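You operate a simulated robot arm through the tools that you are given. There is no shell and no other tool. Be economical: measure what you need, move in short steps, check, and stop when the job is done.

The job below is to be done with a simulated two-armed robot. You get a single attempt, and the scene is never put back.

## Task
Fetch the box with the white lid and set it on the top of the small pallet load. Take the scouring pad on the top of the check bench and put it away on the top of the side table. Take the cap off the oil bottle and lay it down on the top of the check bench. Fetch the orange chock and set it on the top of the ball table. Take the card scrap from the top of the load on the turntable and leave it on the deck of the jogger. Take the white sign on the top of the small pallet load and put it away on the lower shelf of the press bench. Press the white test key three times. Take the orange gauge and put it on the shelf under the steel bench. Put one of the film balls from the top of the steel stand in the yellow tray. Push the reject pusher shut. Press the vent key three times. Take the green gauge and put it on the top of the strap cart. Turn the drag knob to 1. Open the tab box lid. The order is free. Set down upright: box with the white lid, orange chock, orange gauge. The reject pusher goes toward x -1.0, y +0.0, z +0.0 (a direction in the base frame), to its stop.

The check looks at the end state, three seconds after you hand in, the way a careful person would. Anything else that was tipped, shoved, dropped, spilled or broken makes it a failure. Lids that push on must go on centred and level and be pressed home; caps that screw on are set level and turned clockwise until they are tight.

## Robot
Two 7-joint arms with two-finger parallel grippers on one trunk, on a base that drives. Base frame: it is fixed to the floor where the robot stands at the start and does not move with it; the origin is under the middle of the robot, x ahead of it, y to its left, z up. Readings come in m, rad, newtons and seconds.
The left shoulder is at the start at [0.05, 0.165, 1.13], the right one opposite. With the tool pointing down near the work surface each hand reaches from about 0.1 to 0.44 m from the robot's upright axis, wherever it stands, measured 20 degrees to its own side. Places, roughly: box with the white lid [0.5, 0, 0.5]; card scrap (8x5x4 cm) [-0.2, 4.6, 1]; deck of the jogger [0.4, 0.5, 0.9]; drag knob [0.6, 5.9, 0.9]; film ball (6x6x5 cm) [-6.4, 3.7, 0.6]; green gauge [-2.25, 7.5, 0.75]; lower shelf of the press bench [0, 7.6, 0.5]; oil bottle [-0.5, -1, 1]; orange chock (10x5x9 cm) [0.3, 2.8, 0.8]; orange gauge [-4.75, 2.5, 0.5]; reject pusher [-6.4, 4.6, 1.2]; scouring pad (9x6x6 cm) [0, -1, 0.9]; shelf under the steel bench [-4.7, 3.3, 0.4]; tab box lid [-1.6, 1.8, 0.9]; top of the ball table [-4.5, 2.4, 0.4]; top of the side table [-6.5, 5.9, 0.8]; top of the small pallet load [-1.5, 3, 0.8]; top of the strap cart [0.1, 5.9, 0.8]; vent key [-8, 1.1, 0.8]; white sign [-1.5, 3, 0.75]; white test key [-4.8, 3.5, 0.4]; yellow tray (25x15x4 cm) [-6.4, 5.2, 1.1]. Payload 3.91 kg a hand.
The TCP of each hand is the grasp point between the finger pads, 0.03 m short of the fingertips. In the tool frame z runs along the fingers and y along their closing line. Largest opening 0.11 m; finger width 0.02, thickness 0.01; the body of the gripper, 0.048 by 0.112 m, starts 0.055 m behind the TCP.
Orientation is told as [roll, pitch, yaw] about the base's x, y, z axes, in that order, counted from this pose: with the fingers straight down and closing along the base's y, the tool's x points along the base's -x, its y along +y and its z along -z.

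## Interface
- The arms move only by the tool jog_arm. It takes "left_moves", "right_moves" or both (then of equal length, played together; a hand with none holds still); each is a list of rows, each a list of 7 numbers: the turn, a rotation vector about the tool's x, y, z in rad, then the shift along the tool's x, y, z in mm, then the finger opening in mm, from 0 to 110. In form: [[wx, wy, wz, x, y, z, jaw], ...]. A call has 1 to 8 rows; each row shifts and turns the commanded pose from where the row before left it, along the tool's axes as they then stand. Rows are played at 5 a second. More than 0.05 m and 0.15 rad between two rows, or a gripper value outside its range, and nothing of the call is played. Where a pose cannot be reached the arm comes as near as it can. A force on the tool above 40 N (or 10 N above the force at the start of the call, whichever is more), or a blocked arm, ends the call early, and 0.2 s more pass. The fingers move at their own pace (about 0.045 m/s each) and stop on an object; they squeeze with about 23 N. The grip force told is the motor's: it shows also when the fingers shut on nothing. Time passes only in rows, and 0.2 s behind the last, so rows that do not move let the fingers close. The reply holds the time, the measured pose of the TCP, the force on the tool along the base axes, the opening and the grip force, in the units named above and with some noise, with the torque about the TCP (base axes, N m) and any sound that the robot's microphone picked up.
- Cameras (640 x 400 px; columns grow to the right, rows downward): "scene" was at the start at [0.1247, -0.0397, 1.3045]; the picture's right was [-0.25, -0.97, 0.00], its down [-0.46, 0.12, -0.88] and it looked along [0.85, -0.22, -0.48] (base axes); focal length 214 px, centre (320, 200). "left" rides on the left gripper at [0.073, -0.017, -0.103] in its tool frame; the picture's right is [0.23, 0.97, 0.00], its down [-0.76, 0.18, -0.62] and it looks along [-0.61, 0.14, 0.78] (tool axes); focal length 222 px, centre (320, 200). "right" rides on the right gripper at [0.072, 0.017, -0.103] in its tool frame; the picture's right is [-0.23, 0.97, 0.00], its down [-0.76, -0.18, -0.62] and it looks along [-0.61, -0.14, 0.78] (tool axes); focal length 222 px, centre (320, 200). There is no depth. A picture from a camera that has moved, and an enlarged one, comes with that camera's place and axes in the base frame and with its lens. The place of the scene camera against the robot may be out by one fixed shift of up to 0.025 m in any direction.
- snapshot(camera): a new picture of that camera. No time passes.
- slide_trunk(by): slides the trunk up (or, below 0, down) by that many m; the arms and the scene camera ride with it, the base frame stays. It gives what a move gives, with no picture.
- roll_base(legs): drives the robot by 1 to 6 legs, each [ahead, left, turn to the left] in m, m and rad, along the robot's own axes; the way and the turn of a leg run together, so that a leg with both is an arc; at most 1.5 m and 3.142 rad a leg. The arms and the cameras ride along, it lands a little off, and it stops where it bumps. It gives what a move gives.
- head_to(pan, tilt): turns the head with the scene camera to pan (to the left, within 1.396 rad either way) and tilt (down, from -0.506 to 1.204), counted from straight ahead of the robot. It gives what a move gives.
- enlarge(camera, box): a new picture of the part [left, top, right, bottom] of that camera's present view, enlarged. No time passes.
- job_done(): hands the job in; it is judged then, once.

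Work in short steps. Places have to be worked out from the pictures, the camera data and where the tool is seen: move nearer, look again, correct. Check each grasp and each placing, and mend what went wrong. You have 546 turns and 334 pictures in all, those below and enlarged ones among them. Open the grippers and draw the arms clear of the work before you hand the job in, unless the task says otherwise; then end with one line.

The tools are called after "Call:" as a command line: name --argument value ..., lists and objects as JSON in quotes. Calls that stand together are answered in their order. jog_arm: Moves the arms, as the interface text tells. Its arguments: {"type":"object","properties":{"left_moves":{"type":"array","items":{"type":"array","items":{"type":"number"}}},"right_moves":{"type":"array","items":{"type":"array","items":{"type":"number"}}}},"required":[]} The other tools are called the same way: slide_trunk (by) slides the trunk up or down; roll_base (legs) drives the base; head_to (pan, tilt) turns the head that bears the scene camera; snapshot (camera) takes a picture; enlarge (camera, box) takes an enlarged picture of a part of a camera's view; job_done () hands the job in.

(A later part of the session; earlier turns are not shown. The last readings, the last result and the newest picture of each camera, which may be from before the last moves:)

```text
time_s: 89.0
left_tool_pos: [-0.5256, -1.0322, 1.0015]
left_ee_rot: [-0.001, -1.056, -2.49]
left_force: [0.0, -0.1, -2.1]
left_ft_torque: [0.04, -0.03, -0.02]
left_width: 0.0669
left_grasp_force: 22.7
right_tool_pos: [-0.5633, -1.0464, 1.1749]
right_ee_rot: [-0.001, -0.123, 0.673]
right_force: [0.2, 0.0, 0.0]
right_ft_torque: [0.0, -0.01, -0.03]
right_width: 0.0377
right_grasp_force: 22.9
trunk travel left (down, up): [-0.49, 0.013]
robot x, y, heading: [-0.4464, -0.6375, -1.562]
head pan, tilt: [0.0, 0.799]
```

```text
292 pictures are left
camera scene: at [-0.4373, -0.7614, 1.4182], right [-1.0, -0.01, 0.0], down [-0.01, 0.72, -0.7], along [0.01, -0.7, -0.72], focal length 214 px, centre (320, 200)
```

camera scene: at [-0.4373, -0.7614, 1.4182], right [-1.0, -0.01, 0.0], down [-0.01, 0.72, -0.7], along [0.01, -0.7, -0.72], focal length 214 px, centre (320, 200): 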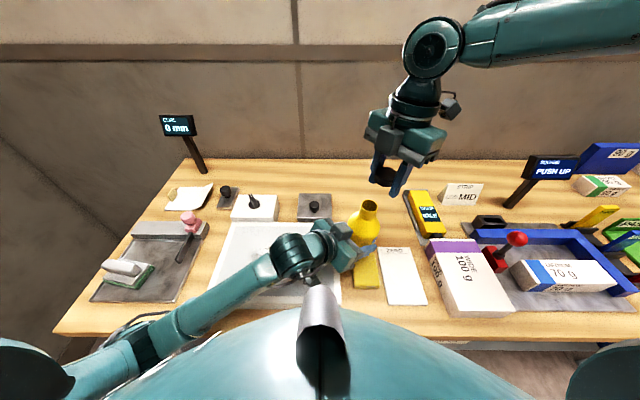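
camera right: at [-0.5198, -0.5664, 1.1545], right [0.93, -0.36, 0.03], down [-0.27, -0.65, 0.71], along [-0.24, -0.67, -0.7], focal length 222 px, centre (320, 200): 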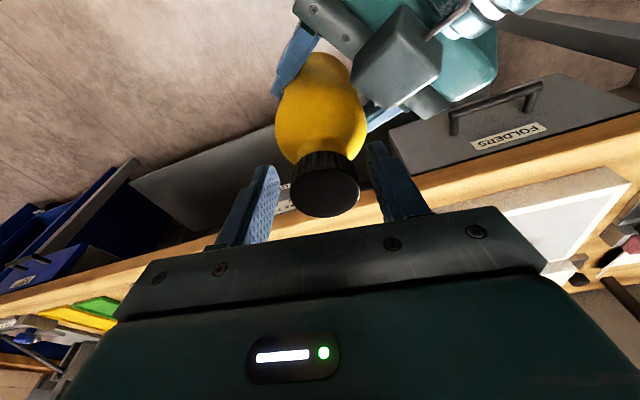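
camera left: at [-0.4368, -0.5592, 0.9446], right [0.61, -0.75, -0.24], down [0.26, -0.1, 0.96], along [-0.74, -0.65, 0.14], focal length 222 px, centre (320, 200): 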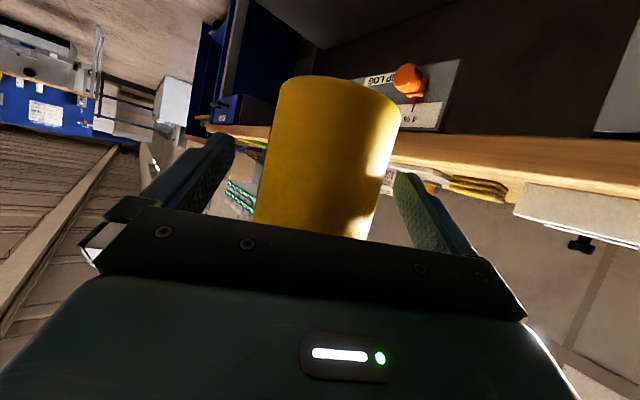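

Move left hand the remaining ~8.5 cm to the bottle's spot at height, restoring the 0.05 roll; I'll lower with the trunk.

Call:
jog_arm --left_moves '[[0.025, 0, 0, -18.5, 21, 32.7, 50], [0.025, 0, 0, -18.5, 21, 32.7, 50]]'

Call:
slide_trunk --by -0.03

Call:
snapshot --camera "scene"

Call:
snapshot --camera "left"

```text
time_s: 89.6
left_tool_pos: [-0.5602, -1.1116, 1.0022]
left_ee_rot: [-0.052, -1.054, -2.491]
left_force: [0.1, -0.2, -2.7]
left_ft_torque: [0.02, 0.0, -0.01]
left_width: 0.0668
left_grasp_force: 23.0
right_tool_pos: [-0.5641, -1.047, 1.1755]
right_ee_rot: [-0.002, -0.123, 0.67]
right_force: [-0.7, -0.7, 0.6]
right_ft_torque: [-0.01, 0.01, -0.01]
right_width: 0.0375
right_grasp_force: 23.4
trunk travel left (down, up): [-0.49, 0.013]
robot x, y, heading: [-0.4418, -0.6365, -1.563]
head pan, tilt: [0.0, 0.799]
```

```text
time_s: 90.4
left_tool_pos: [-0.5602, -1.1107, 0.9733]
left_ee_rot: [-0.049, -1.058, -2.493]
left_force: [0.6, -0.3, -1.8]
left_ft_torque: [0.02, -0.03, 0.01]
left_width: 0.0668
left_grasp_force: 23.4
right_tool_pos: [-0.5632, -1.0467, 1.1439]
right_ee_rot: [0.0, -0.121, 0.671]
right_force: [-0.3, -0.9, -0.3]
right_ft_torque: [-0.02, 0.02, 0.05]
right_width: 0.0374
right_grasp_force: 23.0
trunk travel left (down, up): [-0.46, 0.043]
robot x, y, heading: [-0.446, -0.6317, -1.561]
head pan, tilt: [0.0, 0.799]
```

```text
291 pictures are left
camera scene: at [-0.4372, -0.7607, 1.3883], right [-1.0, -0.01, 0.0], down [-0.01, 0.72, -0.7], along [0.01, -0.7, -0.72], focal length 214 px, centre (320, 200)
```

scene: 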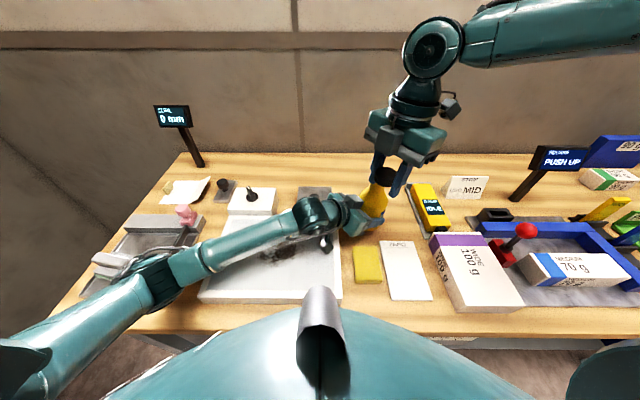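

```text
290 pictures are left
camera left: at [-0.466, -1.0256, 0.9624], right [0.64, -0.73, -0.22], down [0.25, -0.07, 0.97], along [-0.72, -0.68, 0.14], focal length 222 px, centre (320, 200)
```

left: 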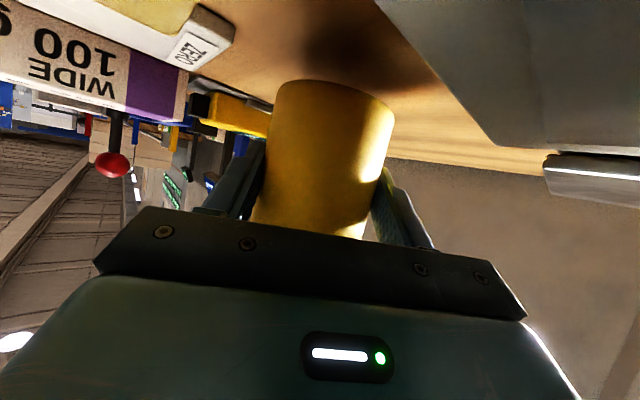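

The camera box on the left hand would come down on the plate's edge. I'll swing the hand about the bottle axis (less inward yaw) and shift ~15 mm right before lowering.

Call:
jog_arm --left_moves '[[-0.1305, 0, -0.074, 0, 0, 0, 50], [-0.1305, 0, -0.074, 0, 0, 0, 50], [-0.1305, 0, -0.074, 0, 0, 0, 50], [0, 0, 0, -3, -20, 5, 50]]'

Call:
snapshot --camera "left"

```text
time_s: 91.4
left_tool_pos: [-0.5597, -1.1116, 0.9735]
left_ee_rot: [-0.049, -1.052, -2.343]
left_force: [-0.4, 0.4, -1.4]
left_ft_torque: [0.04, -0.07, -0.02]
left_width: 0.0667
left_grasp_force: 23.2
left hand out of reach, approached as far as the arm can: row 2, 3, 4
right_tool_pos: [-0.5619, -1.0459, 1.1449]
right_ee_rot: [0.002, -0.122, 0.672]
right_force: [-0.6, 0.4, 0.0]
right_ft_torque: [0.03, -0.02, -0.02]
right_width: 0.0374
right_grasp_force: 22.7
trunk travel left (down, up): [-0.46, 0.043]
robot x, y, heading: [-0.4449, -0.6293, -1.56]
head pan, tilt: [0.0, 0.799]
```

```text
289 pictures are left
camera left: at [-0.4797, -1.0128, 0.9632], right [0.75, -0.63, -0.22], down [0.26, -0.03, 0.97], along [-0.61, -0.78, 0.14], focal length 222 px, centre (320, 200)
```

left: 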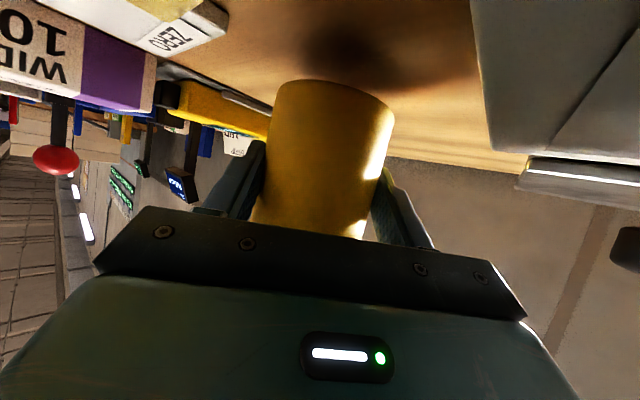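

Reach-limited; shift the base 3.5 cm right and 1.5 cm ahead instead (spot there is free between card and IDLE tool).

Call:
roll_base --legs '[[0.012, -0.035, 0]]'

Call:
jog_arm --left_moves '[[-0.1305, 0, -0.074, 0, 0, 0, 50], [0, 0, 0, 0, 0, 0, 50]]'

Call:
snapshot --camera "left"

```text
time_s: 92.2
left_tool_pos: [-0.5955, -1.1236, 0.9745]
left_ee_rot: [-0.047, -1.052, -2.34]
left_force: [-0.4, -0.2, -1.7]
left_ft_torque: [0.0, -0.05, 0.02]
left_width: 0.0669
left_grasp_force: 23.0
right_tool_pos: [-0.5986, -1.0586, 1.145]
right_ee_rot: [0.001, -0.124, 0.672]
right_force: [0.2, -0.5, 0.0]
right_ft_torque: [0.0, 0.0, 0.0]
right_width: 0.0376
right_grasp_force: 23.0
trunk travel left (down, up): [-0.46, 0.043]
robot x, y, heading: [-0.4781, -0.6452, -1.56]
head pan, tilt: [0.0, 0.799]
```

```text
time_s: 92.8
left_tool_pos: [-0.5941, -1.1235, 0.9726]
left_ee_rot: [-0.051, -1.05, -2.341]
left_force: [-0.5, -0.3, -1.6]
left_ft_torque: [0.0, -0.01, -0.02]
left_width: 0.0666
left_grasp_force: 22.4
left hand out of reach, approached as far as the arm can: row 1
right_tool_pos: [-0.598, -1.0595, 1.1447]
right_ee_rot: [0.0, -0.122, 0.673]
right_force: [0.2, -0.4, 0.1]
right_ft_torque: [-0.04, 0.01, -0.01]
right_width: 0.0379
right_grasp_force: 22.9
trunk travel left (down, up): [-0.46, 0.043]
robot x, y, heading: [-0.4831, -0.6453, -1.561]
head pan, tilt: [0.0, 0.799]
```

```text
288 pictures are left
camera left: at [-0.5144, -1.0253, 0.963], right [0.75, -0.63, -0.22], down [0.26, -0.03, 0.97], along [-0.61, -0.78, 0.14], focal length 222 px, centre (320, 200)
```

left: 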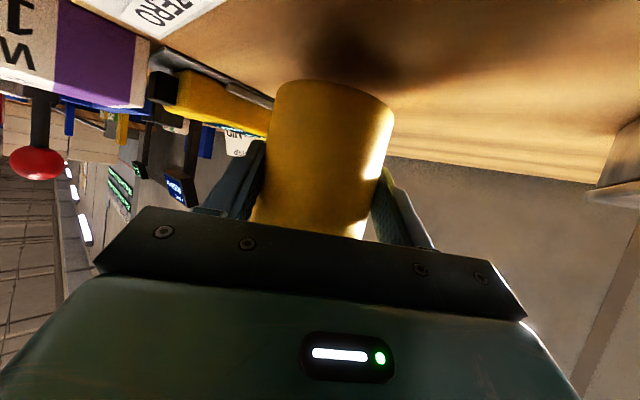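

Clear below now. Lower the trunk in small steps and watch the left force.

Call:
slide_trunk --by -0.014

Call:
slide_trunk --by -0.005

```text
time_s: 93.5
left_tool_pos: [-0.5943, -1.1233, 0.9589]
left_ee_rot: [-0.051, -1.05, -2.341]
left_force: [0.0, -0.3, -1.0]
left_ft_torque: [0.01, 0.0, -0.04]
left_width: 0.0668
left_grasp_force: 23.5
right_tool_pos: [-0.5978, -1.0588, 1.1304]
right_ee_rot: [0.0, -0.12, 0.671]
right_force: [-0.3, 0.0, 0.8]
right_ft_torque: [0.0, -0.01, -0.02]
right_width: 0.0375
right_grasp_force: 22.8
trunk travel left (down, up): [-0.446, 0.057]
robot x, y, heading: [-0.4809, -0.6499, -1.567]
head pan, tilt: [0.0, 0.799]
```

```text
time_s: 94.0
left_tool_pos: [-0.5941, -1.1212, 0.9557]
left_ee_rot: [-0.039, -1.051, -2.349]
left_force: [-0.3, 0.1, -1.7]
left_ft_torque: [0.02, 0.01, 0.01]
left_width: 0.0666
left_grasp_force: 22.8
right_tool_pos: [-0.5997, -1.057, 1.1279]
right_ee_rot: [-0.004, -0.12, 0.673]
right_force: [0.4, -0.3, 0.0]
right_ft_torque: [0.02, -0.01, -0.02]
right_width: 0.0377
right_grasp_force: 23.4
trunk travel left (down, up): [-0.441, 0.062]
robot x, y, heading: [-0.4783, -0.6469, -1.561]
head pan, tilt: [0.0, 0.799]
```

Something shifted slightly (orientation changed); look before continuing.

Call:
snapshot --camera "scene"

Call:
snapshot --camera "right"

```text
287 pictures are left
camera scene: at [-0.474, -0.7699, 1.3702], right [-1.0, -0.01, 0.0], down [-0.01, 0.71, -0.7], along [0.01, -0.7, -0.71], focal length 214 px, centre (320, 200)
```

scene: 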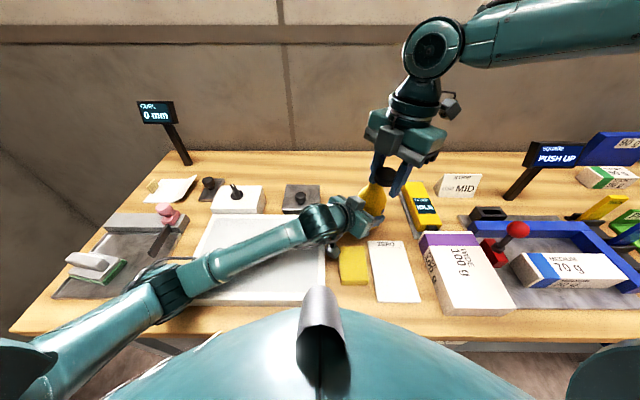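

```text
286 pictures are left
camera right: at [-0.6763, -1.095, 1.2214], right [-0.43, 0.9, 0.02], down [0.64, 0.29, 0.71], along [0.63, 0.32, -0.7], focal length 222 px, centre (320, 200)
```

right: 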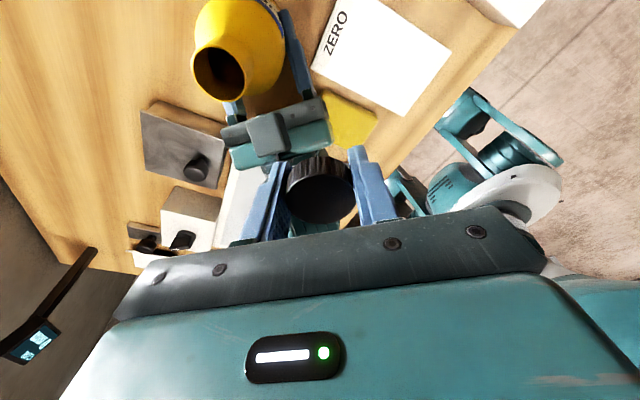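

The left forearm is likely resting on the bench edge. Raise the trunk 3 cm and lower the hand by the arm instead.

Call:
slide_trunk --by 0.035

Call:
jog_arm --left_moves '[[0, 0, 0, 17, 0, 10, 50], [0, 0, 0, 9, 0, 5, 50]]'

```text
time_s: 94.8
left_tool_pos: [-0.5946, -1.124, 0.9889]
left_ee_rot: [-0.05, -1.053, -2.342]
left_force: [-1.1, -0.4, -1.4]
left_ft_torque: [0.01, -0.05, 0.0]
left_width: 0.0667
left_grasp_force: 22.9
right_tool_pos: [-0.5979, -1.0599, 1.1614]
right_ee_rot: [0.0, -0.122, 0.673]
right_force: [0.2, -0.3, -0.5]
right_ft_torque: [-0.01, 0.01, -0.02]
right_width: 0.0375
right_grasp_force: 23.0
trunk travel left (down, up): [-0.476, 0.027]
robot x, y, heading: [-0.4783, -0.6421, -1.563]
head pan, tilt: [0.0, 0.799]
```

```text
time_s: 95.4
left_tool_pos: [-0.5907, -1.1245, 0.9664]
left_ee_rot: [-0.051, -1.061, -2.345]
left_force: [-12.5, -2.6, 15.8]
left_ft_torque: [1.91, -1.49, 1.08]
left_width: 0.0665
left_grasp_force: 22.7
left hand out of reach, approached as far as the arm can: row 1, 2
right_tool_pos: [-0.5991, -1.0583, 1.1622]
right_ee_rot: [-0.002, -0.122, 0.671]
right_force: [0.3, -0.3, 0.3]
right_ft_torque: [-0.01, -0.02, 0.0]
right_width: 0.0378
right_grasp_force: 23.3
trunk travel left (down, up): [-0.476, 0.027]
robot x, y, heading: [-0.4822, -0.6463, -1.56]
head pan, tilt: [0.0, 0.799]
```

Unexpected contact on the left tool at z 0.966; look.

Call:
enlarge --camera "scene" --box '[260, 140, 460, 300]'

Call:
snapshot --camera "left"

```text
2.50 times, centred on (360, 220) of scene
camera zoom: at [-0.4749, -0.7721, 1.4049], right [-1.0, -0.01, 0.0], down [-0.01, 0.72, -0.7], along [0.01, -0.7, -0.72], focal length 536 px, centre (220, 150)
```

zoom: 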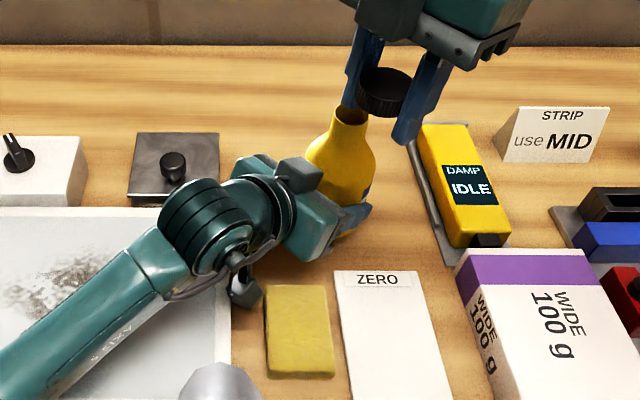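

```text
284 pictures are left
camera left: at [-0.5097, -1.0261, 0.9552], right [0.74, -0.63, -0.22], down [0.26, -0.03, 0.96], along [-0.61, -0.78, 0.14], focal length 222 px, centre (320, 200)
```

left: 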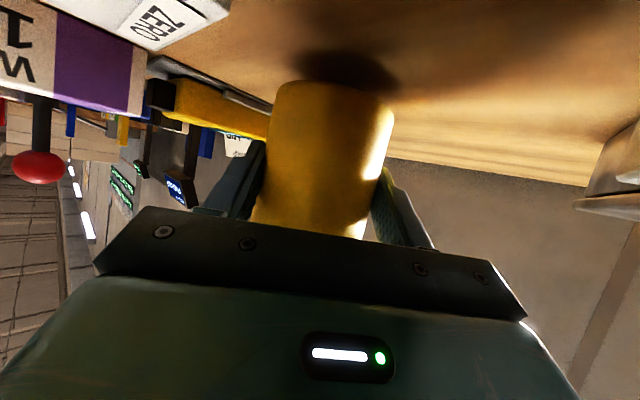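

The wrist camera touches the plate's edge. Raise, shift the base 2 cm more to the right, and lower again.

Call:
jog_arm --left_moves '[[0, 0, 0, -17, 0, -10, 50]]'

Call:
roll_base --legs '[[0, -0.025, 0]]'

Call:
jog_arm --left_moves '[[0, 0, 0, 13, 0, 7, 50], [0, 0, 0, 9, 0, 5, 50]]'

```text
time_s: 95.8
left_tool_pos: [-0.5831, -1.1229, 0.9788]
left_ee_rot: [-0.046, -1.047, -2.342]
left_force: [0.7, 0.4, -1.5]
left_ft_torque: [-0.03, 0.0, 0.09]
left_width: 0.0664
left_grasp_force: 23.4
right_tool_pos: [-0.5957, -1.0585, 1.1618]
right_ee_rot: [-0.001, -0.118, 0.673]
right_force: [-0.1, 0.5, -0.5]
right_ft_torque: [-0.03, 0.01, -0.01]
right_width: 0.0376
right_grasp_force: 23.2
trunk travel left (down, up): [-0.476, 0.027]
robot x, y, heading: [-0.4772, -0.6464, -1.559]
head pan, tilt: [0.0, 0.799]
```

```text
time_s: 96.6
left_tool_pos: [-0.6109, -1.1262, 0.9795]
left_ee_rot: [-0.047, -1.052, -2.342]
left_force: [-0.6, -0.8, -2.1]
left_ft_torque: [0.02, -0.04, 0.04]
left_width: 0.0664
left_grasp_force: 23.0
right_tool_pos: [-0.6224, -1.0583, 1.1609]
right_ee_rot: [-0.002, -0.123, 0.672]
right_force: [-0.2, -0.3, 0.6]
right_ft_torque: [0.04, -0.04, 0.01]
right_width: 0.0376
right_grasp_force: 23.4
trunk travel left (down, up): [-0.476, 0.027]
robot x, y, heading: [-0.5024, -0.6468, -1.56]
head pan, tilt: [0.0, 0.799]
```

```text
time_s: 97.2
left_tool_pos: [-0.6105, -1.1249, 0.9549]
left_ee_rot: [-0.05, -1.052, -2.34]
left_force: [-0.4, 0.1, -2.0]
left_ft_torque: [0.07, 0.0, -0.01]
left_width: 0.0665
left_grasp_force: 22.7
right_tool_pos: [-0.6228, -1.058, 1.1605]
right_ee_rot: [0.001, -0.122, 0.674]
right_force: [-0.3, 0.1, 0.2]
right_ft_torque: [0.02, 0.0, 0.0]
right_width: 0.0378
right_grasp_force: 23.0
trunk travel left (down, up): [-0.476, 0.027]
robot x, y, heading: [-0.5063, -0.6469, -1.564]
head pan, tilt: [0.0, 0.799]
```

No contact now. Small steps down to touch.

Call:
jog_arm --left_moves '[[0, 0, 0, 2, 0, 1, 50], [0, 0, 0, 2, 0, 1, 50]]'

Call:
snapshot --camera "left"

```text
time_s: 97.8
left_tool_pos: [-0.6091, -1.1239, 0.9536]
left_ee_rot: [-0.052, -1.05, -2.34]
left_force: [0.5, -0.1, 0.3]
left_ft_torque: [0.3, -0.3, -0.07]
left_width: 0.0666
left_grasp_force: 23.0
right_tool_pos: [-0.6228, -1.0602, 1.1612]
right_ee_rot: [-0.002, -0.12, 0.672]
right_force: [0.4, -0.3, -0.2]
right_ft_torque: [0.01, 0.02, -0.04]
right_width: 0.0379
right_grasp_force: 23.0
trunk travel left (down, up): [-0.476, 0.027]
robot x, y, heading: [-0.5062, -0.6467, -1.555]
head pan, tilt: [0.0, 0.799]
```

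```text
283 pictures are left
camera left: at [-0.5299, -1.0268, 0.9428], right [0.75, -0.63, -0.22], down [0.26, -0.04, 0.97], along [-0.61, -0.78, 0.13], focal length 222 px, centre (320, 200)
```

left: 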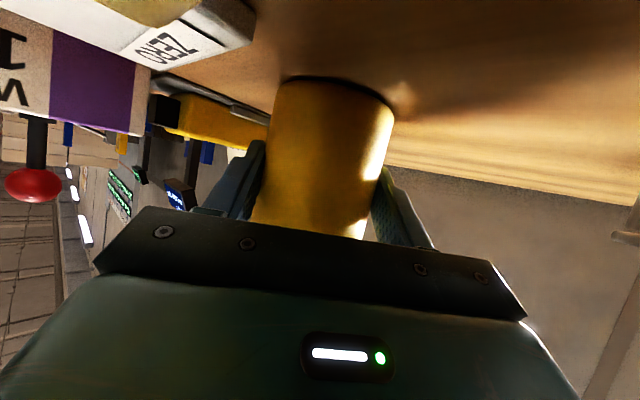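

Contact at 0.9535 as predicted. Press ~1 mm more, open, and check it stands.

Call:
jog_arm --left_moves '[[0, 0, 0, 1, 0, 0.5, 50], [0, 0, 0, 0, 0, 0, 75], [0, 0, 0, 0, 0, 0, 110], [0, 0, 0, 0, 0, 0, 110]]'

Call:
snapshot --camera "left"

```text
time_s: 98.8
left_tool_pos: [-0.6099, -1.1247, 0.9525]
left_ee_rot: [-0.052, -1.052, -2.343]
left_force: [0.4, 0.3, 2.0]
left_ft_torque: [0.26, -0.23, -0.06]
left_width: 0.1099
left_grasp_force: 0.1
left hand out of reach, approached as far as the arm can: row 1
right_tool_pos: [-0.6221, -1.0597, 1.1612]
right_ee_rot: [0.0, -0.121, 0.671]
right_force: [-0.2, 0.1, 0.7]
right_ft_torque: [-0.01, -0.02, 0.02]
right_width: 0.0377
right_grasp_force: 22.9
trunk travel left (down, up): [-0.476, 0.027]
robot x, y, heading: [-0.5027, -0.6426, -1.555]
head pan, tilt: [0.0, 0.799]
```

```text
282 pictures are left
camera left: at [-0.5298, -1.0266, 0.9429], right [0.75, -0.63, -0.22], down [0.26, -0.04, 0.97], along [-0.61, -0.78, 0.13], focal length 222 px, centre (320, 200)
```

left: 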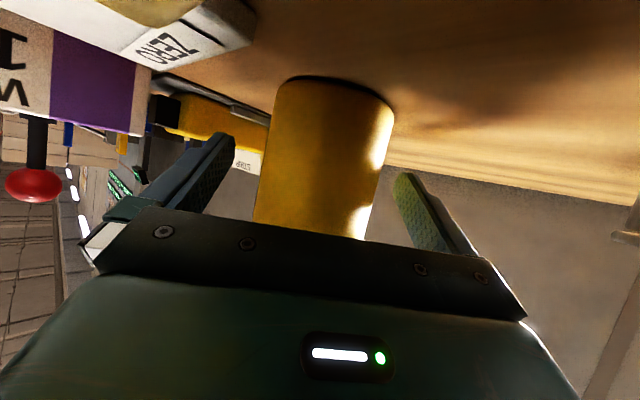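

Bottle stands. Retract the left hand along its axis.

Call:
jog_arm --left_moves '[[0, 0, 0, 0, 0, -30, 110], [0, 0, 0, 0, 0, -40, 110], [0, 0, 0, 0, 0, -40, 110]]'

Call:
snapshot --camera "left"

```text
time_s: 99.6
left_tool_pos: [-0.5369, -1.0571, 1.007]
left_ee_rot: [-0.05, -1.051, -2.34]
left_force: [0.5, 0.0, 0.1]
left_ft_torque: [-0.03, 0.01, 0.01]
left_width: 0.1102
left_grasp_force: 0.0
right_tool_pos: [-0.6217, -1.0586, 1.1617]
right_ee_rot: [0.0, -0.121, 0.67]
right_force: [-0.5, -0.7, -0.4]
right_ft_torque: [-0.03, 0.02, 0.01]
right_width: 0.0377
right_grasp_force: 23.2
trunk travel left (down, up): [-0.476, 0.027]
robot x, y, heading: [-0.5045, -0.6427, -1.558]
head pan, tilt: [0.0, 0.799]
```

```text
281 pictures are left
camera left: at [-0.4578, -0.9603, 0.9972], right [0.75, -0.63, -0.22], down [0.26, -0.03, 0.97], along [-0.61, -0.78, 0.14], focal length 222 px, centre (320, 200)
```

left: 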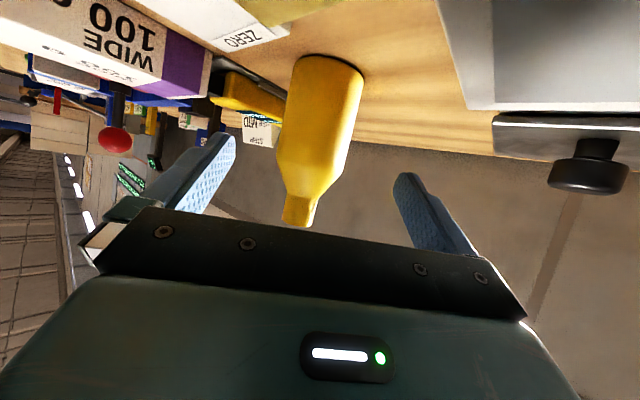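

Back the base off 16 cm, then look for the spot for the cap near the front edge.

Call:
roll_base --legs '[[-0.16, 0, 0]]'

Call:
snapshot --camera "scene"

```text
time_s: 101.0
left_tool_pos: [-0.5388, -0.9017, 1.008]
left_ee_rot: [-0.047, -1.051, -2.341]
left_force: [0.4, -0.8, -0.2]
left_ft_torque: [0.02, 0.01, 0.02]
left_width: 0.1099
left_grasp_force: 0.0
right_tool_pos: [-0.6237, -0.9011, 1.1626]
right_ee_rot: [-0.002, -0.119, 0.674]
right_force: [0.7, -0.3, 0.3]
right_ft_torque: [-0.05, 0.01, -0.01]
right_width: 0.0376
right_grasp_force: 22.6
trunk travel left (down, up): [-0.476, 0.027]
robot x, y, heading: [-0.5048, -0.4879, -1.558]
head pan, tilt: [0.0, 0.799]
```

```text
280 pictures are left
camera scene: at [-0.4986, -0.6151, 1.4044], right [-1.0, -0.01, 0.0], down [-0.01, 0.72, -0.7], along [0.01, -0.7, -0.72], focal length 214 px, centre (320, 200)
```

scene: 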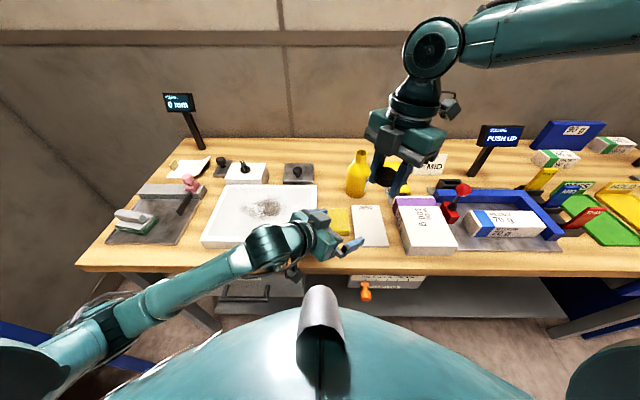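

Free patch for the cap: where the bottle stood, near (-0.535,-1.13). I swing the right hand's yaw back and move the left hand out of the way.

Call:
jog_arm --right_moves '[[0.018, 0, 0.149, 0, 0, 0, 30], [0.018, 0, 0.149, 0, 0, 0, 30], [0.018, 0, 0.149, 0, 0, 0, 30], [0.018, 0, 0.149, 0, 0, 0, 30], [0.018, 0, 0.149, 0, 0, 0, 30], [0.018, 0, 0.149, 0, 0, 0, 30], [0.018, 0, 0.149, 0, 0, 0, 30], [0.018, 0, 0.149, 0, 0, 0, 30]]' --left_moves '[[0, 0, 0, -7, 29, -36, 110], [0, 0, 0, -7, 29, -36, 110], [0, 0, 0, -7, 29, -36, 110], [0, 0, 0, -7, 29, -36, 110], [0, 0, 0, -7, 29, -36, 110], [0, 0, 0, 0, 0, 0, 110], [0, 0, 0, 0, 0, 0, 110], [0, 0, 0, 0, 0, 0, 110]]'

Call:
roll_base --legs '[[0.15, 0.105, 0]]'

Call:
jog_arm --right_moves '[[0.018, 0, 0.149, 0, 0, 0, 30], [0.018, 0, 0.149, 0, 0, 0, 30]]'

```text
time_s: 102.8
left_tool_pos: [-0.339, -0.9134, 1.1244]
left_ee_rot: [-0.048, -1.051, -2.342]
left_force: [-0.2, 0.3, 0.6]
left_ft_torque: [-0.02, -0.01, -0.01]
left_width: 0.1103
left_grasp_force: 0.1
right_tool_pos: [-0.6237, -0.902, 1.1624]
right_ee_rot: [0.003, -0.12, -0.531]
right_force: [0.5, -0.1, -0.8]
right_ft_torque: [-0.01, 0.0, 0.04]
right_width: 0.0375
right_grasp_force: 23.0
trunk travel left (down, up): [-0.476, 0.027]
robot x, y, heading: [-0.5031, -0.4914, -1.558]
head pan, tilt: [0.0, 0.799]
```

```text
time_s: 104.3
left_tool_pos: [-0.2332, -1.061, 1.1242]
left_ee_rot: [-0.05, -1.051, -2.338]
left_force: [0.6, 0.7, 0.0]
left_ft_torque: [0.04, 0.0, 0.0]
left_width: 0.1097
left_grasp_force: 0.0
right_tool_pos: [-0.5181, -1.0503, 1.1615]
right_ee_rot: [0.003, -0.121, -0.528]
right_force: [0.4, -0.3, -1.4]
right_ft_torque: [0.04, 0.0, -0.01]
right_width: 0.0377
right_grasp_force: 22.9
trunk travel left (down, up): [-0.476, 0.027]
robot x, y, heading: [-0.4002, -0.6402, -1.558]
head pan, tilt: [0.0, 0.799]
```

```text
time_s: 104.9
left_tool_pos: [-0.2328, -1.0612, 1.1245]
left_ee_rot: [-0.048, -1.051, -2.339]
left_force: [-0.3, 0.0, -0.3]
left_ft_torque: [0.0, 0.01, 0.01]
left_width: 0.1101
left_grasp_force: 0.1
right_tool_pos: [-0.5189, -1.0492, 1.1614]
right_ee_rot: [0.003, -0.12, -0.83]
right_force: [0.3, -0.3, -0.9]
right_ft_torque: [0.0, 0.0, 0.0]
right_width: 0.0374
right_grasp_force: 22.8
trunk travel left (down, up): [-0.476, 0.027]
robot x, y, heading: [-0.3993, -0.6384, -1.564]
head pan, tilt: [0.0, 0.799]
```

Check surroundings (left elbow clearance) before lowering.

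Call:
snapshot --camera "scene"

Call:
snapshot --camera "right"

```text
279 pictures are left
camera scene: at [-0.3935, -0.7641, 1.4043], right [-1.0, -0.01, 0.0], down [-0.01, 0.72, -0.7], along [0.01, -0.7, -0.72], focal length 214 px, centre (320, 200)
```

scene: 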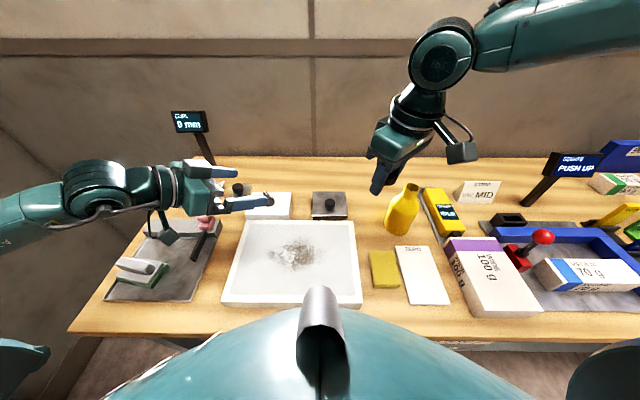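

```text
278 pictures are left
camera right: at [-0.5634, -0.9758, 1.2551], right [0.87, 0.49, 0.03], down [0.33, -0.62, 0.71], along [0.37, -0.61, -0.7], focal length 222 px, centre (320, 200)
```

right: 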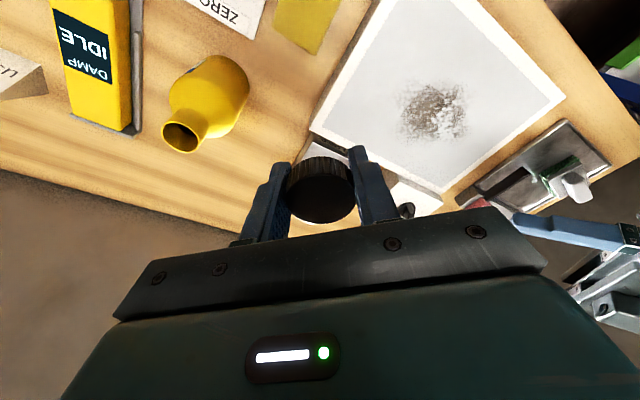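

Left arm is high and clear. Lower trunk 6 cm, then bring the cap over the free patch.

Call:
slide_trunk --by -0.06

Call:
jog_arm --right_moves '[[0, 0, 0, -18, -29, 2, 30], [0, 0, 0, -18, -29, 2, 30], [0, 0, 0, 5, 0, 40, 30], [0, 0, 0, 5, 0, 40, 30]]'

Call:
snapshot --camera "right"

```text
time_s: 105.9
left_tool_pos: [-0.2333, -1.0599, 1.0649]
left_ee_rot: [-0.047, -1.051, -2.34]
left_force: [0.1, 0.8, 0.0]
left_ft_torque: [0.0, -0.02, -0.01]
left_width: 0.11
left_grasp_force: 0.1
right_tool_pos: [-0.5187, -1.0497, 1.1024]
right_ee_rot: [0.002, -0.121, -0.831]
right_force: [-0.8, -1.0, 1.2]
right_ft_torque: [0.0, -0.01, -0.01]
right_width: 0.0374
right_grasp_force: 22.8
trunk travel left (down, up): [-0.416, 0.087]
robot x, y, heading: [-0.3999, -0.6357, -1.557]
head pan, tilt: [0.0, 0.799]
```

```text
time_s: 106.9
left_tool_pos: [-0.2328, -1.0618, 1.0644]
left_ee_rot: [-0.048, -1.049, -2.341]
left_force: [0.5, 0.4, 0.8]
left_ft_torque: [-0.03, -0.01, 0.02]
left_width: 0.11
left_grasp_force: 0.1
right_tool_pos: [-0.5359, -1.116, 1.0181]
right_ee_rot: [0.003, -0.12, -0.829]
right_force: [-0.2, -0.7, -1.4]
right_ft_torque: [-0.02, 0.01, 0.02]
right_width: 0.0378
right_grasp_force: 23.2
trunk travel left (down, up): [-0.416, 0.087]
robot x, y, heading: [-0.3991, -0.6355, -1.558]
head pan, tilt: [0.0, 0.799]
```

```text
277 pictures are left
camera right: at [-0.581, -1.0422, 1.1126], right [0.87, 0.49, 0.03], down [0.33, -0.62, 0.71], along [0.37, -0.61, -0.7], focal length 222 px, centre (320, 200)
```

right: 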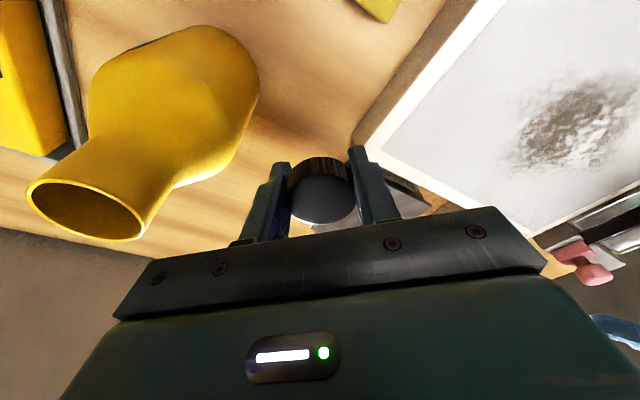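

Rotate the hand so its wide side clears the bottle, shift slightly left, then lower by force.

Call:
jog_arm --right_moves '[[-0.018, 0, -0.148, 0, 0, 0, 30], [-0.018, 0, -0.148, 0, 0, 0, 30], [-0.018, 0, -0.148, 0, 0, 0, 30], [-0.01, 0, -0.08, 0, 0, 0, 30], [0, 0, 0, -6, 5, 0, 30], [0, 0, 0, 5, 0, 40, 30], [0, 0, 0, 3, 0, 25, 30]]'

Call:
snapshot --camera "right"

```text
time_s: 108.5
left_tool_pos: [-0.233, -1.062, 1.0655]
left_ee_rot: [-0.049, -1.051, -2.341]
left_force: [0.0, 0.6, -0.6]
left_ft_torque: [0.0, 0.0, 0.01]
left_width: 0.1102
left_grasp_force: 0.0
right_tool_pos: [-0.5441, -1.1013, 0.9645]
right_ee_rot: [0.002, -0.122, -0.301]
right_force: [1.2, 1.7, -0.3]
right_ft_torque: [0.01, -0.01, 0.02]
right_width: 0.0378
right_grasp_force: 23.5
right hand out of reach, approached as far as the arm can: row 6, 7
trunk travel left (down, up): [-0.416, 0.087]
robot x, y, heading: [-0.4056, -0.639, -1.557]
head pan, tilt: [0.0, 0.799]
```

```text
276 pictures are left
camera right: at [-0.6201, -1.0598, 1.0578], right [0.5, 0.86, 0.03], down [0.6, -0.37, 0.71], along [0.62, -0.34, -0.7], focal length 222 px, centre (320, 200)
```

right: 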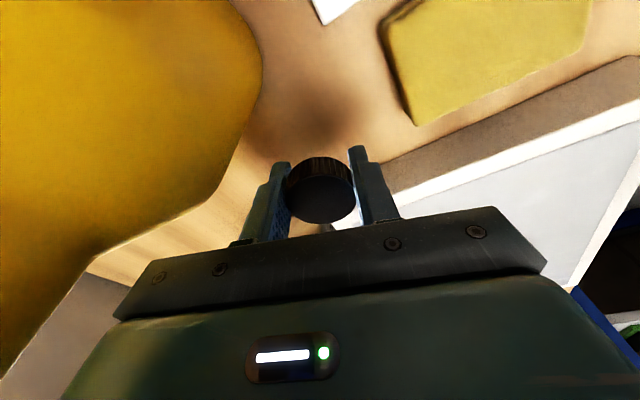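

Now lower with the trunk to touch down.

Call:
slide_trunk --by -0.035

Call:
slide_trunk --by -0.008

Call:
snapshot --camera "scene"

```text
time_s: 109.3
left_tool_pos: [-0.2333, -1.0614, 1.0292]
left_ee_rot: [-0.045, -1.052, -2.343]
left_force: [0.0, 0.6, 0.4]
left_ft_torque: [0.02, 0.0, 0.02]
left_width: 0.1099
left_grasp_force: 0.0
right_tool_pos: [-0.5437, -1.1017, 0.9313]
right_ee_rot: [0.001, -0.123, -0.301]
right_force: [-1.9, 0.0, 9.4]
right_ft_torque: [0.22, 0.07, 0.2]
right_width: 0.0373
right_grasp_force: 22.8
trunk travel left (down, up): [-0.381, 0.122]
robot x, y, heading: [-0.4017, -0.6381, -1.563]
head pan, tilt: [0.0, 0.799]
```

```text
time_s: 109.8
left_tool_pos: [-0.2323, -1.0587, 1.0262]
left_ee_rot: [-0.046, -1.051, -2.344]
left_force: [-0.2, 0.0, 0.5]
left_ft_torque: [-0.03, -0.02, 0.0]
left_width: 0.11
left_grasp_force: 0.1
right_tool_pos: [-0.5428, -1.102, 0.9313]
right_ee_rot: [-0.006, -0.128, -0.298]
right_force: [-2.6, 8.4, 12.6]
right_ft_torque: [0.55, 0.08, 0.07]
right_width: 0.0376
right_grasp_force: 22.5
trunk travel left (down, up): [-0.377, 0.126]
robot x, y, heading: [-0.4009, -0.6407, -1.561]
head pan, tilt: [0.0, 0.799]
stopped: the force on the tool passed its limit (the readings are from after the stop); the commanded pose is now the measured one
```

```text
275 pictures are left
camera scene: at [-0.3937, -0.7626, 1.3049], right [-1.0, -0.01, 0.0], down [-0.01, 0.72, -0.7], along [0.01, -0.7, -0.72], focal length 214 px, centre (320, 200)
```

scene: 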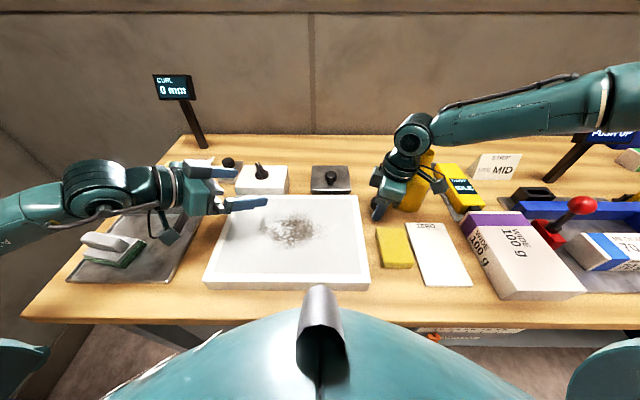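

Touched down (bench ≈0.90). Relax 2 mm, open, and raise.

Call:
jog_arm --right_moves '[[0, 0, 0, 0, 0, -2, 30], [0, 0, 0, 0, 0, 0, 60], [0, 0, 0, 0, 0, 0, 60], [0, 0, 0, -4, 0, -30, 60], [0, 0, 0, -5, 0, -45, 60], [0, 0, 0, -5, 0, -45, 60]]'

Call:
snapshot --camera "right"

Call:
enlarge --camera "scene" --box '[300, 130, 500, 290]'

```text
time_s: 111.2
left_tool_pos: [-0.2337, -1.0613, 1.0251]
left_ee_rot: [-0.049, -1.052, -2.341]
left_force: [-0.1, 0.3, 0.7]
left_ft_torque: [0.01, 0.02, 0.01]
left_width: 0.1101
left_grasp_force: 0.1
right_tool_pos: [-0.5448, -1.1014, 1.0536]
right_ee_rot: [-0.004, -0.127, -0.299]
right_force: [-0.4, 0.1, 0.6]
right_ft_torque: [-0.01, 0.02, -0.02]
right_width: 0.06
right_grasp_force: 0.0
trunk travel left (down, up): [-0.377, 0.126]
robot x, y, heading: [-0.3994, -0.6397, -1.566]
head pan, tilt: [0.0, 0.799]
```

```text
274 pictures are left
camera right: at [-0.6209, -1.0594, 1.1468], right [0.5, 0.86, 0.02], down [0.6, -0.37, 0.71], along [0.63, -0.35, -0.7], focal length 222 px, centre (320, 200)
```

right: 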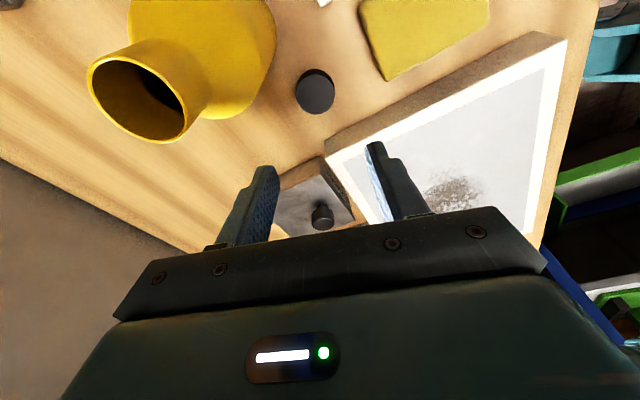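

```text
2.50 times, centred on (400, 210) of scene
camera zoom: at [-0.3935, -0.7637, 1.3048], right [-1.0, -0.01, 0.0], down [-0.01, 0.72, -0.7], along [0.01, -0.7, -0.72], focal length 536 px, centre (120, 175)
```

zoom: 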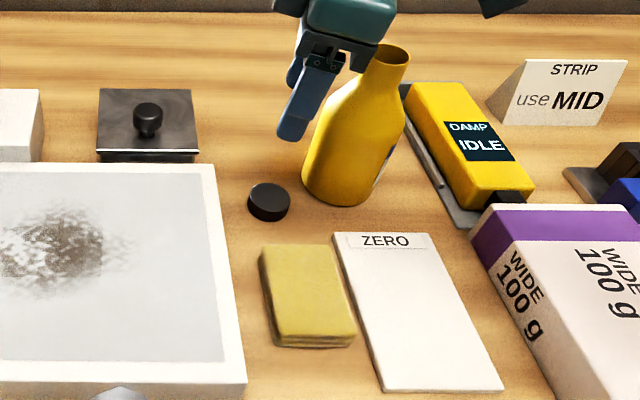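

Cap lies flat on the bench, bottle upright: done. Next the white-lidded box: back off, turn to the first bench, and level with the shelf.

Call:
jog_arm --right_moves '[[0, 0, 0, 0, 0, -50, 60], [0, 0, 0, 0, 0, -30, 60]]'

Call:
roll_base --legs '[[-0.3, 0, 0], [0, 0, 1.56], [0.2, 0.33, 0]]'

Call:
head_to --pan 0 --tilt 0.7

Call:
snapshot --camera "scene"

```text
time_s: 111.8
left_tool_pos: [-0.2334, -1.0612, 1.0248]
left_ee_rot: [-0.048, -1.052, -2.34]
left_force: [0.3, 0.1, 0.4]
left_ft_torque: [0.0, -0.02, -0.02]
left_width: 0.1098
left_grasp_force: 0.0
right_tool_pos: [-0.5531, -1.0964, 1.1313]
right_ee_rot: [-0.002, -0.124, -0.299]
right_force: [1.1, 0.0, 0.5]
right_ft_torque: [0.0, 0.0, 0.02]
right_width: 0.06
right_grasp_force: 0.1
trunk travel left (down, up): [-0.377, 0.126]
robot x, y, heading: [-0.4034, -0.6384, -1.559]
head pan, tilt: [0.0, 0.799]
```

```text
time_s: 119.6
left_tool_pos: [0.2146, 0.1596, 1.0252]
left_ee_rot: [-0.048, -1.05, -0.774]
left_force: [1.0, -0.5, 0.3]
left_ft_torque: [-0.01, -0.01, 0.04]
left_width: 0.1101
left_grasp_force: 0.0
right_tool_pos: [0.2502, -0.1599, 1.1317]
right_ee_rot: [-0.004, -0.125, 1.267]
right_force: [-0.1, 0.1, 0.2]
right_ft_torque: [-0.02, 0.03, -0.01]
right_width: 0.0599
right_grasp_force: 0.0
trunk travel left (down, up): [-0.377, 0.126]
robot x, y, heading: [-0.2092, -0.0069, 0.01]
head pan, tilt: [0.0, 0.799]
```

```text
time_s: 120.3
left_tool_pos: [0.2152, 0.1606, 1.0259]
left_ee_rot: [-0.047, -1.05, -0.775]
left_force: [1.5, -0.2, -0.5]
left_ft_torque: [-0.01, -0.03, -0.02]
left_width: 0.11
left_grasp_force: 0.1
right_tool_pos: [0.2517, -0.1599, 1.1308]
right_ee_rot: [-0.006, -0.126, 1.266]
right_force: [-0.1, -0.8, 0.1]
right_ft_torque: [0.02, 0.0, -0.02]
right_width: 0.0601
right_grasp_force: 0.0
trunk travel left (down, up): [-0.377, 0.126]
robot x, y, heading: [-0.2082, -0.0091, 0.008]
head pan, tilt: [0.0, 0.7]
```

```text
272 pictures are left
camera scene: at [-0.0883, -0.0226, 1.3131], right [0.01, -1.0, 0.0], down [-0.64, 0.0, -0.76], along [0.76, 0.0, -0.64], focal length 214 px, centre (320, 200)
```

scene: 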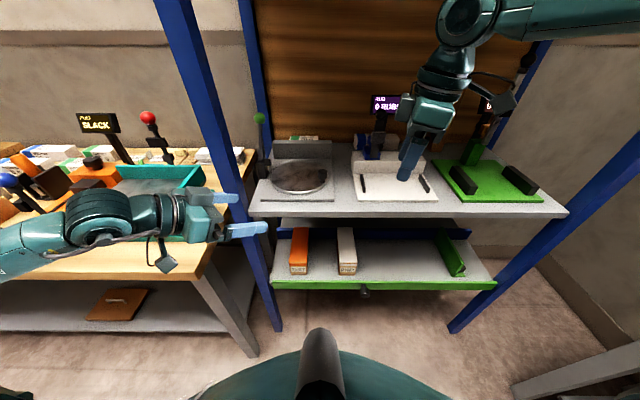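

I see the white-lidded box on the shelf. Turn the right hand to point forward, slightly down.

Call:
jog_arm --right_moves '[[0.018, 0, 0.149, 0, 0, 0, 90], [0.018, 0, 0.149, 0, 0, 0, 90], [0.018, 0, 0.149, 0, 0, 0, 90], [0.018, 0, 0.149, 0, 0, 0, 90], [0.018, 0, 0.149, 0, 0, 0, 90], [0.018, 0, 0.149, 0, 0, 0, 90], [0.018, 0, 0.149, 0, 0, 0, 90], [0.009, 0, 0.075, 0, 0, 0, 90]]'

Call:
jog_arm --right_moves '[[0, -0.15, 0, 0, 0, 0, 90], [0, -0.15, 0, 0, 0, 0, 90], [0, -0.15, 0, 0, 0, 0, 90], [0, -0.15, 0, 0, 0, 0, 90], [0, -0.15, 0, 0, 0, 0, 90], [0, -0.15, 0, 0, 0, 0, 90], [0, -0.15, 0, 0, 0, 0, 90]]'

Call:
slide_trunk --by -0.3

Call:
snapshot --camera "scene"

```text
time_s: 122.1
left_tool_pos: [0.2149, 0.1611, 1.0247]
left_ee_rot: [-0.048, -1.051, -0.775]
left_force: [0.3, 0.2, 0.2]
left_ft_torque: [0.01, 0.01, -0.01]
left_width: 0.1097
left_grasp_force: 0.0
right_tool_pos: [0.2502, -0.1602, 1.1313]
right_ee_rot: [0.004, -0.127, 0.136]
right_force: [-0.8, -0.5, 1.0]
right_ft_torque: [-0.05, -0.01, -0.02]
right_width: 0.0899
right_grasp_force: 0.0
trunk travel left (down, up): [-0.377, 0.126]
robot x, y, heading: [-0.2123, -0.0052, 0.008]
head pan, tilt: [0.0, 0.7]
```

```text
time_s: 123.7
left_tool_pos: [0.2151, 0.1596, 1.025]
left_ee_rot: [-0.049, -1.051, -0.775]
left_force: [0.5, -0.6, 0.0]
left_ft_torque: [-0.02, 0.01, 0.02]
left_width: 0.11
left_grasp_force: 0.1
right_tool_pos: [0.2497, -0.161, 1.1324]
right_ee_rot: [0.012, -1.178, 0.126]
right_force: [-0.1, 0.0, 0.6]
right_ft_torque: [-0.01, 0.02, -0.05]
right_width: 0.09
right_grasp_force: 0.1
trunk travel left (down, up): [-0.377, 0.126]
robot x, y, heading: [-0.2107, -0.0087, 0.008]
head pan, tilt: [0.0, 0.7]
```

```text
time_s: 126.7
left_tool_pos: [0.2154, 0.1597, 0.7259]
left_ee_rot: [-0.048, -1.05, -0.774]
left_force: [0.3, 0.3, -0.2]
left_ft_torque: [0.02, 0.01, 0.0]
left_width: 0.1101
left_grasp_force: 0.2
right_tool_pos: [0.2515, -0.1607, 0.8317]
right_ee_rot: [0.008, -1.175, 0.133]
right_force: [1.0, -0.3, 0.0]
right_ft_torque: [-0.02, 0.0, -0.01]
right_width: 0.0897
right_grasp_force: 0.0
trunk travel left (down, up): [-0.077, 0.426]
robot x, y, heading: [-0.2132, -0.0046, 0.011]
head pan, tilt: [0.0, 0.7]
```

```text
271 pictures are left
camera scene: at [-0.0883, -0.0225, 1.0131], right [0.01, -1.0, 0.0], down [-0.64, 0.0, -0.76], along [0.76, 0.0, -0.64], focal length 214 px, centre (320, 200)
```

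scene: 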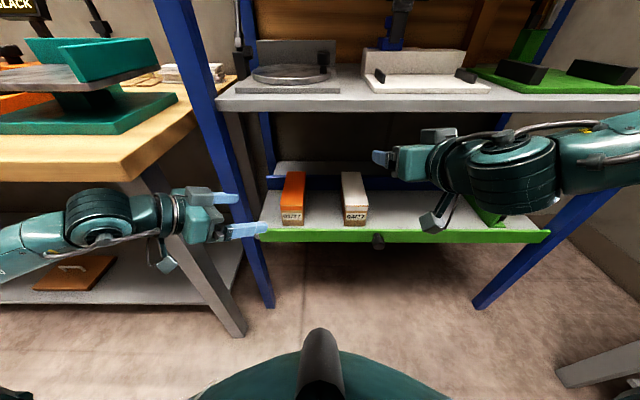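

White box: about x 0.40–0.60, y≈-0.146, z 0.49–0.57. Lower the right hand in front of the shelf, straightened, then drive in with it.

Call:
jog_arm --right_moves '[[0.12, 0, 0.05, 0, 0, 0, 110], [0, 0, 0, 41.6, 2.5, 17, 110], [0, 0, 0, 41.6, 2.5, 17, 110], [0, 0, 0, 41.6, 2.5, 17, 110], [0, 0, 0, 41.6, 2.5, 17, 110], [0, 0, 0, 41.6, 2.5, 17, 110], [0, 0, 0, 37, 2.5, 15, 110]]'

Call:
snapshot --camera "right"

Call:
snapshot --camera "scene"

```text
time_s: 128.3
left_tool_pos: [0.2146, 0.1597, 0.726]
left_ee_rot: [-0.048, -1.052, -0.777]
left_force: [-0.4, 0.4, -0.9]
left_ft_torque: [-0.03, -0.02, -0.03]
left_width: 0.1099
left_grasp_force: 0.1
right_tool_pos: [0.2539, -0.209, 0.6369]
right_ee_rot: [0.01, -1.175, 0.003]
right_force: [0.2, 0.6, 0.1]
right_ft_torque: [-0.02, -0.02, -0.01]
right_width: 0.1101
right_grasp_force: 0.0
right hand out of reach, approached as far as the arm can: row 5, 6, 7
trunk travel left (down, up): [-0.077, 0.426]
robot x, y, heading: [-0.2066, -0.0064, 0.006]
head pan, tilt: [0.0, 0.7]
```

```text
270 pictures are left
camera right: at [0.1294, -0.192, 0.6089], right [0.08, 0.97, 0.21], down [-0.28, -0.18, 0.94], along [0.96, -0.13, 0.26], focal length 222 px, centre (320, 200)
```

right: 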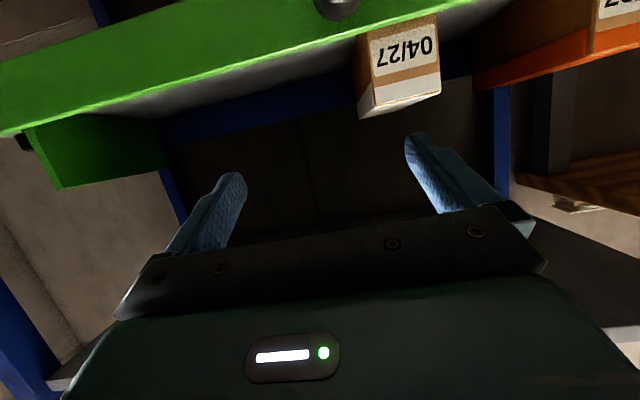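

```text
269 pictures are left
camera scene: at [-0.0883, -0.0225, 1.0131], right [0.01, -1.0, 0.0], down [-0.64, 0.0, -0.76], along [0.76, 0.0, -0.64], focal length 214 px, centre (320, 200)
```

scene: 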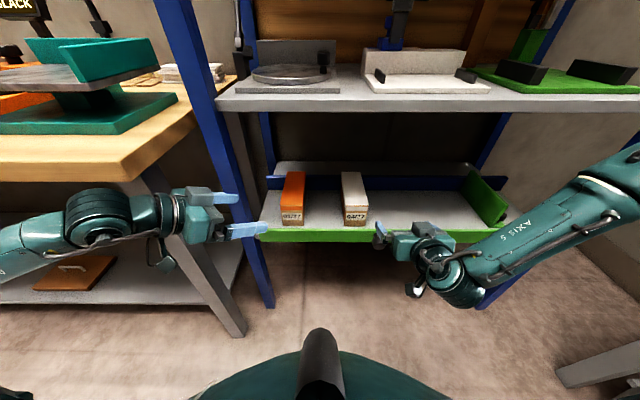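

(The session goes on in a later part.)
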